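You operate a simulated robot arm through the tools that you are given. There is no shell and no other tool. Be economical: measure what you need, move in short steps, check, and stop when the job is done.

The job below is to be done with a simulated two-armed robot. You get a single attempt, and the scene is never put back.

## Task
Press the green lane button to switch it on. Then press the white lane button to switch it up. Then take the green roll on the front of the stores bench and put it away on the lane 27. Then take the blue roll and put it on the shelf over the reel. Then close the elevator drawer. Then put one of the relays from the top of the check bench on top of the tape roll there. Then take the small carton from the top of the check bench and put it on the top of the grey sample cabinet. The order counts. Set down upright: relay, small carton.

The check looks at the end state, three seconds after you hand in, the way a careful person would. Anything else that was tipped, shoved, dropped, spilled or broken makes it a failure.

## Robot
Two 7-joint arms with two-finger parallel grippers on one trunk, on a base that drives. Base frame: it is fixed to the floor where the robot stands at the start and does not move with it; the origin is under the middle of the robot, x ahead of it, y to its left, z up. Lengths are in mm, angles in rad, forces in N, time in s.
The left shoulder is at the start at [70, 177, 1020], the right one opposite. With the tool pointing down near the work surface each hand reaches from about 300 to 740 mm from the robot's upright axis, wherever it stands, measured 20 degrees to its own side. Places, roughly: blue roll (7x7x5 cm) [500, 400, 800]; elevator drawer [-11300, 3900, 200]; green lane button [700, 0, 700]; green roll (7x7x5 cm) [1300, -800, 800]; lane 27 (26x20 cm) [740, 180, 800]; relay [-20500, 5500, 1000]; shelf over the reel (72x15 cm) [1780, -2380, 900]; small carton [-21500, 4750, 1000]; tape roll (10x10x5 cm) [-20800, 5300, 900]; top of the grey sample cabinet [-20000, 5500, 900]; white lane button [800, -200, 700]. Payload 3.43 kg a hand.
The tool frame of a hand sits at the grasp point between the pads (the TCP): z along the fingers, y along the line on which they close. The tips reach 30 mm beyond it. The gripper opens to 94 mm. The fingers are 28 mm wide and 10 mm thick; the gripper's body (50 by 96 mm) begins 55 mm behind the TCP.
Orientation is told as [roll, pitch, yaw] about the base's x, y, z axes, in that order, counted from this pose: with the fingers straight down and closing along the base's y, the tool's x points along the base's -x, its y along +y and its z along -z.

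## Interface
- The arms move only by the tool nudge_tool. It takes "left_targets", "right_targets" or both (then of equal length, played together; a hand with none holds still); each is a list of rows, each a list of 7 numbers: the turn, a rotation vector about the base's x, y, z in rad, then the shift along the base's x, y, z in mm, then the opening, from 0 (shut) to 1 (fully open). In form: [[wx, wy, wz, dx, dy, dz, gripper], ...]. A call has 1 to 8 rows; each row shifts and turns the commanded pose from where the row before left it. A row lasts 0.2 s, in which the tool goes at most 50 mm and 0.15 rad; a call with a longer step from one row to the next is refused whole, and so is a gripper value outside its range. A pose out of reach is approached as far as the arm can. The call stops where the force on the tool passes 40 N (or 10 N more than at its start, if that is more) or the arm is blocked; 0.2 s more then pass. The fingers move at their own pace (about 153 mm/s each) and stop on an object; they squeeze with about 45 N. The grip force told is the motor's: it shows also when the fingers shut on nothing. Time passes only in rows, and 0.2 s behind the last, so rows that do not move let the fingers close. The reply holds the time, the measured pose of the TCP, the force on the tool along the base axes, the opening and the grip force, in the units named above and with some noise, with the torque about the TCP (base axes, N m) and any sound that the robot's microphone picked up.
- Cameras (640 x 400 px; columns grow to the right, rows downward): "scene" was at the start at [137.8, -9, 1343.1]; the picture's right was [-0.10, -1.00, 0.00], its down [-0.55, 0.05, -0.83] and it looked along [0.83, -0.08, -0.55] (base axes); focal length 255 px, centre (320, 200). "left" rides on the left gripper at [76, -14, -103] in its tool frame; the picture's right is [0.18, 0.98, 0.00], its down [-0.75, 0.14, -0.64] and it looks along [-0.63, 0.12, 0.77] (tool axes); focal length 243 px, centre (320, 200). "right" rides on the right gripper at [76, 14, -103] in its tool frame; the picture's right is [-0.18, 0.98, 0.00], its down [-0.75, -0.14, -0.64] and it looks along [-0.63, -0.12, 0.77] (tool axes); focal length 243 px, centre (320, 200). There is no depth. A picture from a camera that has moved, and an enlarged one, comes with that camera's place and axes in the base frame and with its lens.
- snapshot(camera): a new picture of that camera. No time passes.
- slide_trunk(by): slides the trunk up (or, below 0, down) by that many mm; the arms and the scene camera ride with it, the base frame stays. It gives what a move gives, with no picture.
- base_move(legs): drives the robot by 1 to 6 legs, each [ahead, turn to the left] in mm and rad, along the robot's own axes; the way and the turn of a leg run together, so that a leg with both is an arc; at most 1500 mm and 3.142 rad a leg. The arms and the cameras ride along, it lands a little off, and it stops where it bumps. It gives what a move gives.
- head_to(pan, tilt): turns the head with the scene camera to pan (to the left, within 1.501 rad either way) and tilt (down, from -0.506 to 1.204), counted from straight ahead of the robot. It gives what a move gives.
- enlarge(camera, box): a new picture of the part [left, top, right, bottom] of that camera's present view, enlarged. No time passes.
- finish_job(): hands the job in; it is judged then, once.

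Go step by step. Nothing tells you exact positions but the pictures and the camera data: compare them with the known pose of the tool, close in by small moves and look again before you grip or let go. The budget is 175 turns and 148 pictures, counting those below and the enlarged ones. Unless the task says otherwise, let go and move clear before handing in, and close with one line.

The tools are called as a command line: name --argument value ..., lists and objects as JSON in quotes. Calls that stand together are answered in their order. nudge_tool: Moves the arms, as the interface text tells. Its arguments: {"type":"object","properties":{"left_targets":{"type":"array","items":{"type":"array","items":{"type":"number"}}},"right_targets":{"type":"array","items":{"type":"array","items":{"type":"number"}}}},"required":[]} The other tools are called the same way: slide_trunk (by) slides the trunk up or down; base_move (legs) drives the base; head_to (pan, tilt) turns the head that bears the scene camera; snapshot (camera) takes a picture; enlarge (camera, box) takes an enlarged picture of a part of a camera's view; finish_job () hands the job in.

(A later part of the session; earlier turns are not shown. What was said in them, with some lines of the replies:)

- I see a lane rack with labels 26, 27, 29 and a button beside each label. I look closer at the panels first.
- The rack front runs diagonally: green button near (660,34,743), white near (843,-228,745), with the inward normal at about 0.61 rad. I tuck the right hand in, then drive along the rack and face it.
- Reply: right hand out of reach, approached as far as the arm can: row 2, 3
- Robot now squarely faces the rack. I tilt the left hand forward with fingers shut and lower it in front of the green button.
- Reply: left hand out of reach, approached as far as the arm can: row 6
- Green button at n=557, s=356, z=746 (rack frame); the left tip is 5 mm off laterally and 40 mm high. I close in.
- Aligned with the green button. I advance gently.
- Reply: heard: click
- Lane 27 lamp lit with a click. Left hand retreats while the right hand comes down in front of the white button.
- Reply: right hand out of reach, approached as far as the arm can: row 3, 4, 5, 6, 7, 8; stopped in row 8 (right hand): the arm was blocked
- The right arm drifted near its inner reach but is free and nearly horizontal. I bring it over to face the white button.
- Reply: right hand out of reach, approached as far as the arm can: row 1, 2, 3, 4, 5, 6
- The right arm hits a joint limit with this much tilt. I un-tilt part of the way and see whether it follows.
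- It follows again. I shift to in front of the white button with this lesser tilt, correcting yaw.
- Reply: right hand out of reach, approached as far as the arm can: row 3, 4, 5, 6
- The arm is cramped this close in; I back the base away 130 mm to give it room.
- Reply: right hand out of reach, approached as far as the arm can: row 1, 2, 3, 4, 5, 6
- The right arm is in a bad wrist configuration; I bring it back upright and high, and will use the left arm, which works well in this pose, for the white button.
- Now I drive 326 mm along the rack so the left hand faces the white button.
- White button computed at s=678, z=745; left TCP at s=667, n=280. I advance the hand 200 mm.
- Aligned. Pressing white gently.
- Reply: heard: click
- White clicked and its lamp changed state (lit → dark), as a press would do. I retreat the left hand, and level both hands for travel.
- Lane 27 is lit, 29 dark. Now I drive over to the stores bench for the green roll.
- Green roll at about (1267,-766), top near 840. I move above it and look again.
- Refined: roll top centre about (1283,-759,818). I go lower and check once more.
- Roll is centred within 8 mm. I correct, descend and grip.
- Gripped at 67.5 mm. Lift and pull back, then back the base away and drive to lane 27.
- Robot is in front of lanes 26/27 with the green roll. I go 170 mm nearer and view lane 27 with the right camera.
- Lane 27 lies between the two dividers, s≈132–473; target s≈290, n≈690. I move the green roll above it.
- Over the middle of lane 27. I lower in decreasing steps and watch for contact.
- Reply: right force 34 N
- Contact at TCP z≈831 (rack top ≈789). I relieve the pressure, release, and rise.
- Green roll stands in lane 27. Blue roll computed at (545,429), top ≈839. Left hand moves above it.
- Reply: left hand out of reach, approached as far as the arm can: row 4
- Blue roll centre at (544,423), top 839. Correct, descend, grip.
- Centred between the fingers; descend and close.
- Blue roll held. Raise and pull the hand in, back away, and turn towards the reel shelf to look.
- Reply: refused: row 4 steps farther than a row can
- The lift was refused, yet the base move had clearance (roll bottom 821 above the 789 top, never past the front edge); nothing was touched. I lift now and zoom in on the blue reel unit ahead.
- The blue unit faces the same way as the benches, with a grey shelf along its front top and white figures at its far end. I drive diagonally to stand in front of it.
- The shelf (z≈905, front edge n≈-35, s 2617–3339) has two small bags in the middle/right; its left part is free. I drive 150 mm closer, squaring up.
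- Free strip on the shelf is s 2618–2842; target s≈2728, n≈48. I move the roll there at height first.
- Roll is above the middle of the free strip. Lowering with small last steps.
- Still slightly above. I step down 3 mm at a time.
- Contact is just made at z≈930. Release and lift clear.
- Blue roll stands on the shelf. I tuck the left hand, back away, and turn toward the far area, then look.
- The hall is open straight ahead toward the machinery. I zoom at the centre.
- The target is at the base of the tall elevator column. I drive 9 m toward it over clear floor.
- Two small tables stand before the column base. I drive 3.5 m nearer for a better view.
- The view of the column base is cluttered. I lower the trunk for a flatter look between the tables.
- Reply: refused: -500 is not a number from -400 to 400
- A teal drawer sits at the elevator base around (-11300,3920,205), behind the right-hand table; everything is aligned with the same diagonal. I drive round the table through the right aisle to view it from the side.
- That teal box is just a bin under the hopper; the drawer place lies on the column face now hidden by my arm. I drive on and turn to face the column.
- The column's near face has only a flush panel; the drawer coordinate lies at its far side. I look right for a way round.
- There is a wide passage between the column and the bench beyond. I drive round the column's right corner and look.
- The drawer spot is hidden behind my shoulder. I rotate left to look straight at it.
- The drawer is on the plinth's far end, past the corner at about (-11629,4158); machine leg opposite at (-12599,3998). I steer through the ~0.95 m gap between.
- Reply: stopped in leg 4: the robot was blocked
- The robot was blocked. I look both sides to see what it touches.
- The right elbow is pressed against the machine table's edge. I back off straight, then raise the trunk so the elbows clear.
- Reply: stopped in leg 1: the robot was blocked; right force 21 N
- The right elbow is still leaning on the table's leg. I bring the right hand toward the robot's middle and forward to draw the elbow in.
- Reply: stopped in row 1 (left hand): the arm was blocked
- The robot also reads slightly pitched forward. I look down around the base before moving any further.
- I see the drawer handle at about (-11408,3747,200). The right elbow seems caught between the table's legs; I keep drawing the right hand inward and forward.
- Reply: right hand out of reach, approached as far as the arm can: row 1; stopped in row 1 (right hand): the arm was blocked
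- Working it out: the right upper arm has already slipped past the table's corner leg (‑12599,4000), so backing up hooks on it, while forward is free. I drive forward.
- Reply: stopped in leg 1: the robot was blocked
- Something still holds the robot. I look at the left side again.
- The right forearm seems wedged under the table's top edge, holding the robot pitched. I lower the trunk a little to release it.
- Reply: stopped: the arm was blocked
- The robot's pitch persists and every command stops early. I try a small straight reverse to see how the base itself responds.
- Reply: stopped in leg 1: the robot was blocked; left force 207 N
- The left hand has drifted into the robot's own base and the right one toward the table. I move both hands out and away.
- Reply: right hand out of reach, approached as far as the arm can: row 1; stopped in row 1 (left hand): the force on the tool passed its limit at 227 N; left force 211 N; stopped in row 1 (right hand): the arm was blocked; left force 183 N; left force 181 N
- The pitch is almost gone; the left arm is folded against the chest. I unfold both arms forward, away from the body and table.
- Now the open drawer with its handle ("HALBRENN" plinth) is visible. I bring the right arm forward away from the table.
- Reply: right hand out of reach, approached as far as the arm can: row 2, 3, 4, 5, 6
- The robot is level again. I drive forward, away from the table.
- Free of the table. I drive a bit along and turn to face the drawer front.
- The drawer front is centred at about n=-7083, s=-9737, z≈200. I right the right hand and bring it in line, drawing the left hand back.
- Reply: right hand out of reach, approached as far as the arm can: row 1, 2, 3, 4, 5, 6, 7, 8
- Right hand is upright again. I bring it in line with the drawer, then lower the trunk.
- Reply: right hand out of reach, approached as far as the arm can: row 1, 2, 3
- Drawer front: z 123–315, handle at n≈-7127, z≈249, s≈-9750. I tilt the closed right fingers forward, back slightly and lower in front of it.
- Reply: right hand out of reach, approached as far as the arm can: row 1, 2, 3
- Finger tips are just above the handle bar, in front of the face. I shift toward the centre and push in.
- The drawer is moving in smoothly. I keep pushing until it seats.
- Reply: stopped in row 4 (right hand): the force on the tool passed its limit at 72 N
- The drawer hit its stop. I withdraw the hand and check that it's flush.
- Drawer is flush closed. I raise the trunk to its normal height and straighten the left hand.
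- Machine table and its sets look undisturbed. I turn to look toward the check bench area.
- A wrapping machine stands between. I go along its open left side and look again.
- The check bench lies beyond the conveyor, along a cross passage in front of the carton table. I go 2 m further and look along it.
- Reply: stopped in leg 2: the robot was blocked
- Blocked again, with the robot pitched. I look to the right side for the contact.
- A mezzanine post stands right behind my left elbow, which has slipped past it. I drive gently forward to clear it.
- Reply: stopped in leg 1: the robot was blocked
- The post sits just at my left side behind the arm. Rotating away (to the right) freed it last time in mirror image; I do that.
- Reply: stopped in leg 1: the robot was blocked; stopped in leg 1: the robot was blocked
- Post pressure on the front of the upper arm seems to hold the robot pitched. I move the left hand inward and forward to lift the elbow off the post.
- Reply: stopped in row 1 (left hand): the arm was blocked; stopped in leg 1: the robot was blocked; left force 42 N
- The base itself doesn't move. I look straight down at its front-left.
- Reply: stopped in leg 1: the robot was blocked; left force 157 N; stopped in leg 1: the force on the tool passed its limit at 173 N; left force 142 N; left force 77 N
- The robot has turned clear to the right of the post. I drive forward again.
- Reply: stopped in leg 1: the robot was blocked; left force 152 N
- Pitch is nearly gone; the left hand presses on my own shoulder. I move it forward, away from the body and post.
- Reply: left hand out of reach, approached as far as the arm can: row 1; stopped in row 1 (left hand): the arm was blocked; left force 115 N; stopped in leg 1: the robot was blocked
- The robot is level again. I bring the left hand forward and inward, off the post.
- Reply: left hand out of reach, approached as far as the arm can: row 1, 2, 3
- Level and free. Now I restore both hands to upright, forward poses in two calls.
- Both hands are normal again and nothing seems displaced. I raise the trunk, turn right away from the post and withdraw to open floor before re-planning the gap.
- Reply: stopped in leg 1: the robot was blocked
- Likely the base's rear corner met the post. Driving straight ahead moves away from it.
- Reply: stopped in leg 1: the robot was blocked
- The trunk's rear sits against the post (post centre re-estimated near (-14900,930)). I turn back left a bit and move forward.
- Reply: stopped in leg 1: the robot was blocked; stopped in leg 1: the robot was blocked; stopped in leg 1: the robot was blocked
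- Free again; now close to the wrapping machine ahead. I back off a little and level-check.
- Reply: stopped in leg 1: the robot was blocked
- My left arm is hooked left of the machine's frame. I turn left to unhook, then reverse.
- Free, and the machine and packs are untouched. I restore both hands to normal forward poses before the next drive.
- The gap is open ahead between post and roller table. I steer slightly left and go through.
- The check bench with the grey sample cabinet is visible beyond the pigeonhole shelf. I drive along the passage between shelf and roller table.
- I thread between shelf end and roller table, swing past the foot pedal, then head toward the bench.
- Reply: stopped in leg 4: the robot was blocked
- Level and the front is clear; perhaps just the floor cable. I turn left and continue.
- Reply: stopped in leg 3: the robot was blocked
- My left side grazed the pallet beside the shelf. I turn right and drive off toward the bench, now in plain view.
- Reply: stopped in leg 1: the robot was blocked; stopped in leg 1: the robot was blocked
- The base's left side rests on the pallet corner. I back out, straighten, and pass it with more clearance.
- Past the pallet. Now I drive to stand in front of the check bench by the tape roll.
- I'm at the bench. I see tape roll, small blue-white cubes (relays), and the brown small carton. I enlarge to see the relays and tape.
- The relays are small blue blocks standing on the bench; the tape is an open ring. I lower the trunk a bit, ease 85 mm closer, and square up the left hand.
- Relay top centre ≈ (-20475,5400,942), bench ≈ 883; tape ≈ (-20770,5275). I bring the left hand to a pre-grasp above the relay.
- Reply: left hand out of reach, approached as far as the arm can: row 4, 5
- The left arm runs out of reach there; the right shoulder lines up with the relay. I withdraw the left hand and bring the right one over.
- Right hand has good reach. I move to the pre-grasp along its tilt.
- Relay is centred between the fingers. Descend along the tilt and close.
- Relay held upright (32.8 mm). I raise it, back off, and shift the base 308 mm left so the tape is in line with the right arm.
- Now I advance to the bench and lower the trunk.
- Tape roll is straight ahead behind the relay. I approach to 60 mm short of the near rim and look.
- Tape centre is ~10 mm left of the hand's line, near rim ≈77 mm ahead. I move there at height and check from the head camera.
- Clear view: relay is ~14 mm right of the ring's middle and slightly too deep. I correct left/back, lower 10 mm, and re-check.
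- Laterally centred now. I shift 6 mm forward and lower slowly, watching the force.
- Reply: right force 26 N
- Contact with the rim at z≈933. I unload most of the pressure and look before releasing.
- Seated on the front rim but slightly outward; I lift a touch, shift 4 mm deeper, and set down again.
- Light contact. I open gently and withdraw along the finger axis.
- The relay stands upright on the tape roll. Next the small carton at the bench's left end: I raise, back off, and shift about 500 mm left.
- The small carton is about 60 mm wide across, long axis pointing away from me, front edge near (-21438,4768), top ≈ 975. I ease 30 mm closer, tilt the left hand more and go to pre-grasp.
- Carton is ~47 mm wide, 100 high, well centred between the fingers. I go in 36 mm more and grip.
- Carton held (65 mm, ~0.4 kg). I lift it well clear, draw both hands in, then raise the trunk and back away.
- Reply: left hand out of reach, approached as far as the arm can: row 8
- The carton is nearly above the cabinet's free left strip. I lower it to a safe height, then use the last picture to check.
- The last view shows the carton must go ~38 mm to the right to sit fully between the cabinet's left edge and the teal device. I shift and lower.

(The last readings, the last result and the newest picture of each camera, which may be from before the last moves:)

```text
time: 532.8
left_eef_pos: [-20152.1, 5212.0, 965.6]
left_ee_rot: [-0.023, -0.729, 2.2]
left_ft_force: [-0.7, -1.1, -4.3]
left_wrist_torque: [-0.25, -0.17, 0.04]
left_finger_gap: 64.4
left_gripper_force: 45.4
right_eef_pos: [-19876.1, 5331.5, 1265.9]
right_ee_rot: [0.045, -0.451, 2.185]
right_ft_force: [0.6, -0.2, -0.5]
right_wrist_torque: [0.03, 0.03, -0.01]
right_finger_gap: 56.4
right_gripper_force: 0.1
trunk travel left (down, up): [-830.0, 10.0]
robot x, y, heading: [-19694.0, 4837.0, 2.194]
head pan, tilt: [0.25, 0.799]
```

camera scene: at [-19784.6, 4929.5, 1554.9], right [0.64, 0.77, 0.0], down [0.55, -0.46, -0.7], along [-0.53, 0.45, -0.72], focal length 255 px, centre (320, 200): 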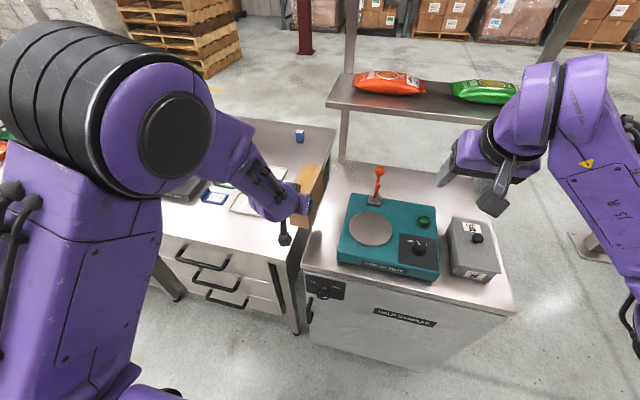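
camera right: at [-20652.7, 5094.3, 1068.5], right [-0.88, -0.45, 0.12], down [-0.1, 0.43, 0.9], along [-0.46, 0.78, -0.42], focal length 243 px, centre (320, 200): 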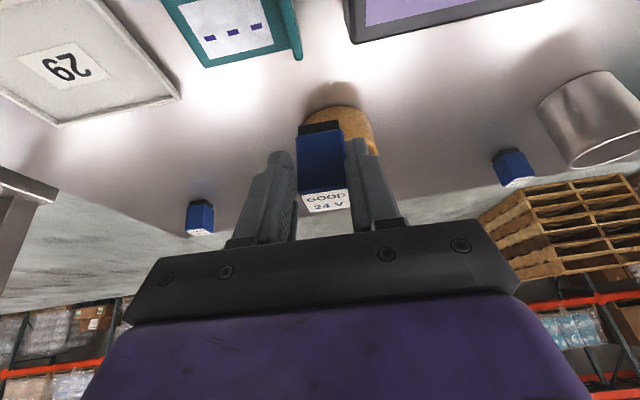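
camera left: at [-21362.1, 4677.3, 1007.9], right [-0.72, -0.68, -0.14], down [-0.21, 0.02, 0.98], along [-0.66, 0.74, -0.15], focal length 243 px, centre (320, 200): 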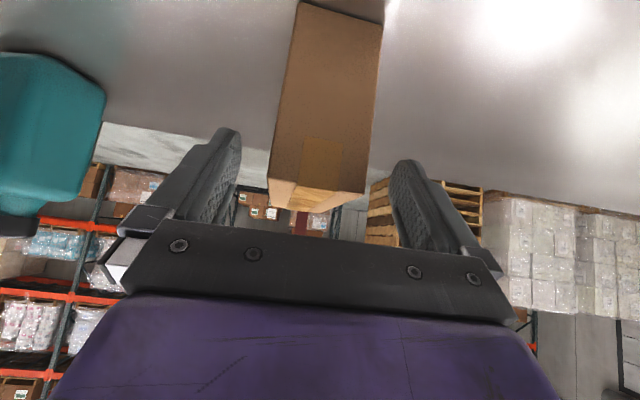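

nudge_tool --left_targets '[[0, 0, 0, 0, 0, -2, 0], [0, 0, 0, 0, 0, -2, 0], [0, 0, 0, 0, 0, 0, 0]]'

nudge_tool --left_targets '[[0, 0, 0, 0, 0, -2, 0], [0, 0, 0, 0, 0, -2, 0], [0, 0, 0, 0, 0, 0, 0]]'

nudge_tool --left_targets '[[0, 0, 0, 0, 0, -2, 0], [0, 0, 0, 0, 0, -1, 0], [0, 0, 0, 0, 0, 0, 0]]'

```text
time: 533.6
left_eef_pos: [-20151.2, 5211.8, 962.1]
left_ee_rot: [-0.022, -0.729, 2.199]
left_ft_force: [-0.4, 0.9, -5.4]
left_wrist_torque: [-0.24, -0.18, 0.01]
left_finger_gap: 64.0
left_gripper_force: 44.8
right_eef_pos: [-19875.9, 5332.0, 1264.8]
right_ee_rot: [0.046, -0.451, 2.185]
right_ft_force: [0.6, 0.6, 0.6]
right_wrist_torque: [0.0, 0.01, -0.02]
right_finger_gap: 56.6
right_gripper_force: 0.1
trunk travel left (down, up): [-830.0, 10.0]
robot x, y, heading: [-19692.3, 4836.2, 2.194]
head pan, tilt: [0.25, 0.799]
```

```text
time: 534.4
left_eef_pos: [-20151.2, 5211.0, 956.6]
left_ee_rot: [-0.024, -0.729, 2.198]
left_ft_force: [-0.6, -0.7, -3.7]
left_wrist_torque: [-0.24, -0.18, 0.01]
left_finger_gap: 64.4
left_gripper_force: 44.8
right_eef_pos: [-19875.9, 5332.1, 1264.8]
right_ee_rot: [0.045, -0.449, 2.186]
right_ft_force: [-0.6, 1.2, -0.5]
right_wrist_torque: [0.0, 0.03, 0.03]
right_finger_gap: 56.3
right_gripper_force: 0.0
trunk travel left (down, up): [-830.0, 10.0]
robot x, y, heading: [-19693.2, 4838.2, 2.194]
head pan, tilt: [0.25, 0.799]
```

```text
time: 535.2
left_eef_pos: [-20151.3, 5211.0, 956.3]
left_ee_rot: [-0.022, -0.731, 2.199]
left_ft_force: [-1.2, 1.2, 1.2]
left_wrist_torque: [0.39, 0.51, 0.03]
left_finger_gap: 63.9
left_gripper_force: 46.1
right_eef_pos: [-19875.4, 5331.6, 1265.6]
right_ee_rot: [0.043, -0.45, 2.184]
right_ft_force: [-0.2, -0.4, -0.1]
right_wrist_torque: [-0.01, -0.02, -0.04]
right_finger_gap: 56.7
right_gripper_force: 0.0
trunk travel left (down, up): [-830.0, 10.0]
robot x, y, heading: [-19696.3, 4837.5, 2.191]
head pan, tilt: [0.25, 0.799]
```

Contact made at z≈955 (cabinet top ≈884). One more millimetre, then open partway and withdraw along the fingers.

nudge_tool --left_targets '[[0, 0, 0, 0, 0, -1.5, 0], [0, 0, 0, 0, 0, 0, 0.76], [0, 0, 0, 0, 0, 0, 0.82], [0, 0, 0, 0, 0, 0, 0.82], [0, 0, 0, 6, -8, 11, 0.82], [0, 0, 0, 12, -16, 22, 0.82], [0, 0, 0, 12, -16, 22, 0.82], [0, 0, 0, 12, -16, 22, 0.82]]'

```text
time: 537.0
left_eef_pos: [-20107.6, 5154.4, 1032.4]
left_ee_rot: [-0.02, -0.73, 2.199]
left_ft_force: [0.2, -1.2, -0.8]
left_wrist_torque: [0.0, 0.03, -0.03]
left_finger_gap: 77.4
left_gripper_force: 0.1
right_eef_pos: [-19875.2, 5328.9, 1266.3]
right_ee_rot: [0.046, -0.452, 2.186]
right_ft_force: [-0.7, -1.4, 0.4]
right_wrist_torque: [0.04, 0.01, -0.01]
right_finger_gap: 56.5
right_gripper_force: 0.1
trunk travel left (down, up): [-830.0, 10.0]
robot x, y, heading: [-19693.5, 4835.2, 2.195]
head pan, tilt: [0.25, 0.799]
```

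Released with no side force or sound. I move the hand well clear, back the base off, and hand in.

nudge_tool --left_targets '[[0, 0, 0, 12, -16, 30, 0.82], [0, 0, 0, 12, -16, 40, 0.82], [0, 0, 0, 10, -14, 40, 0.82], [0, 0, 0, 0, 0, 40, 0.82]]'

base_move --legs '[[-250, 0]]'

finish_job

```text
time: 538.0
left_eef_pos: [-20078.3, 5104.6, 1179.8]
left_ee_rot: [-0.03, -0.729, 2.206]
left_ft_force: [-0.2, -0.8, 0.0]
left_wrist_torque: [0.03, -0.01, -0.02]
left_finger_gap: 77.0
left_gripper_force: 0.0
left hand out of reach, approached as far as the arm can: row 3
right_eef_pos: [-19879.0, 5327.4, 1266.0]
right_ee_rot: [0.043, -0.452, 2.189]
right_ft_force: [-0.7, -0.7, -0.3]
right_wrist_torque: [0.02, -0.04, -0.07]
right_finger_gap: 56.3
right_gripper_force: 0.0
trunk travel left (down, up): [-830.0, 10.0]
robot x, y, heading: [-19689.0, 4837.8, 2.2]
head pan, tilt: [0.25, 0.799]
```

```text
time: 539.9
left_eef_pos: [-19929.1, 4905.9, 1178.8]
left_ee_rot: [-0.022, -0.729, 2.198]
left_ft_force: [-0.9, 0.6, -0.1]
left_wrist_torque: [-0.02, -0.01, 0.02]
left_finger_gap: 77.2
left_gripper_force: 0.0
right_eef_pos: [-19728.7, 5128.7, 1265.3]
right_ee_rot: [0.045, -0.449, 2.185]
right_ft_force: [-1.1, -0.4, -1.4]
right_wrist_torque: [0.0, 0.01, -0.01]
right_finger_gap: 56.0
right_gripper_force: 0.0
trunk travel left (down, up): [-830.0, 10.0]
robot x, y, heading: [-19549.5, 4633.7, 2.195]
head pan, tilt: [0.25, 0.799]
```

```text
The job is handed in.
```

All seven steps were done in order and the job is handed in. I could not confirm three things: the carton's final resting place (no pictures left after letting go), what "switch it up" meant for the white button (one press turned its lit lamp off), and whether my bumps moved anything (a machine table, a mezzanine post, a wrapping machine and a carton pallet; I saw nothing displaced in the later pictures, but I did not check the pallet again).
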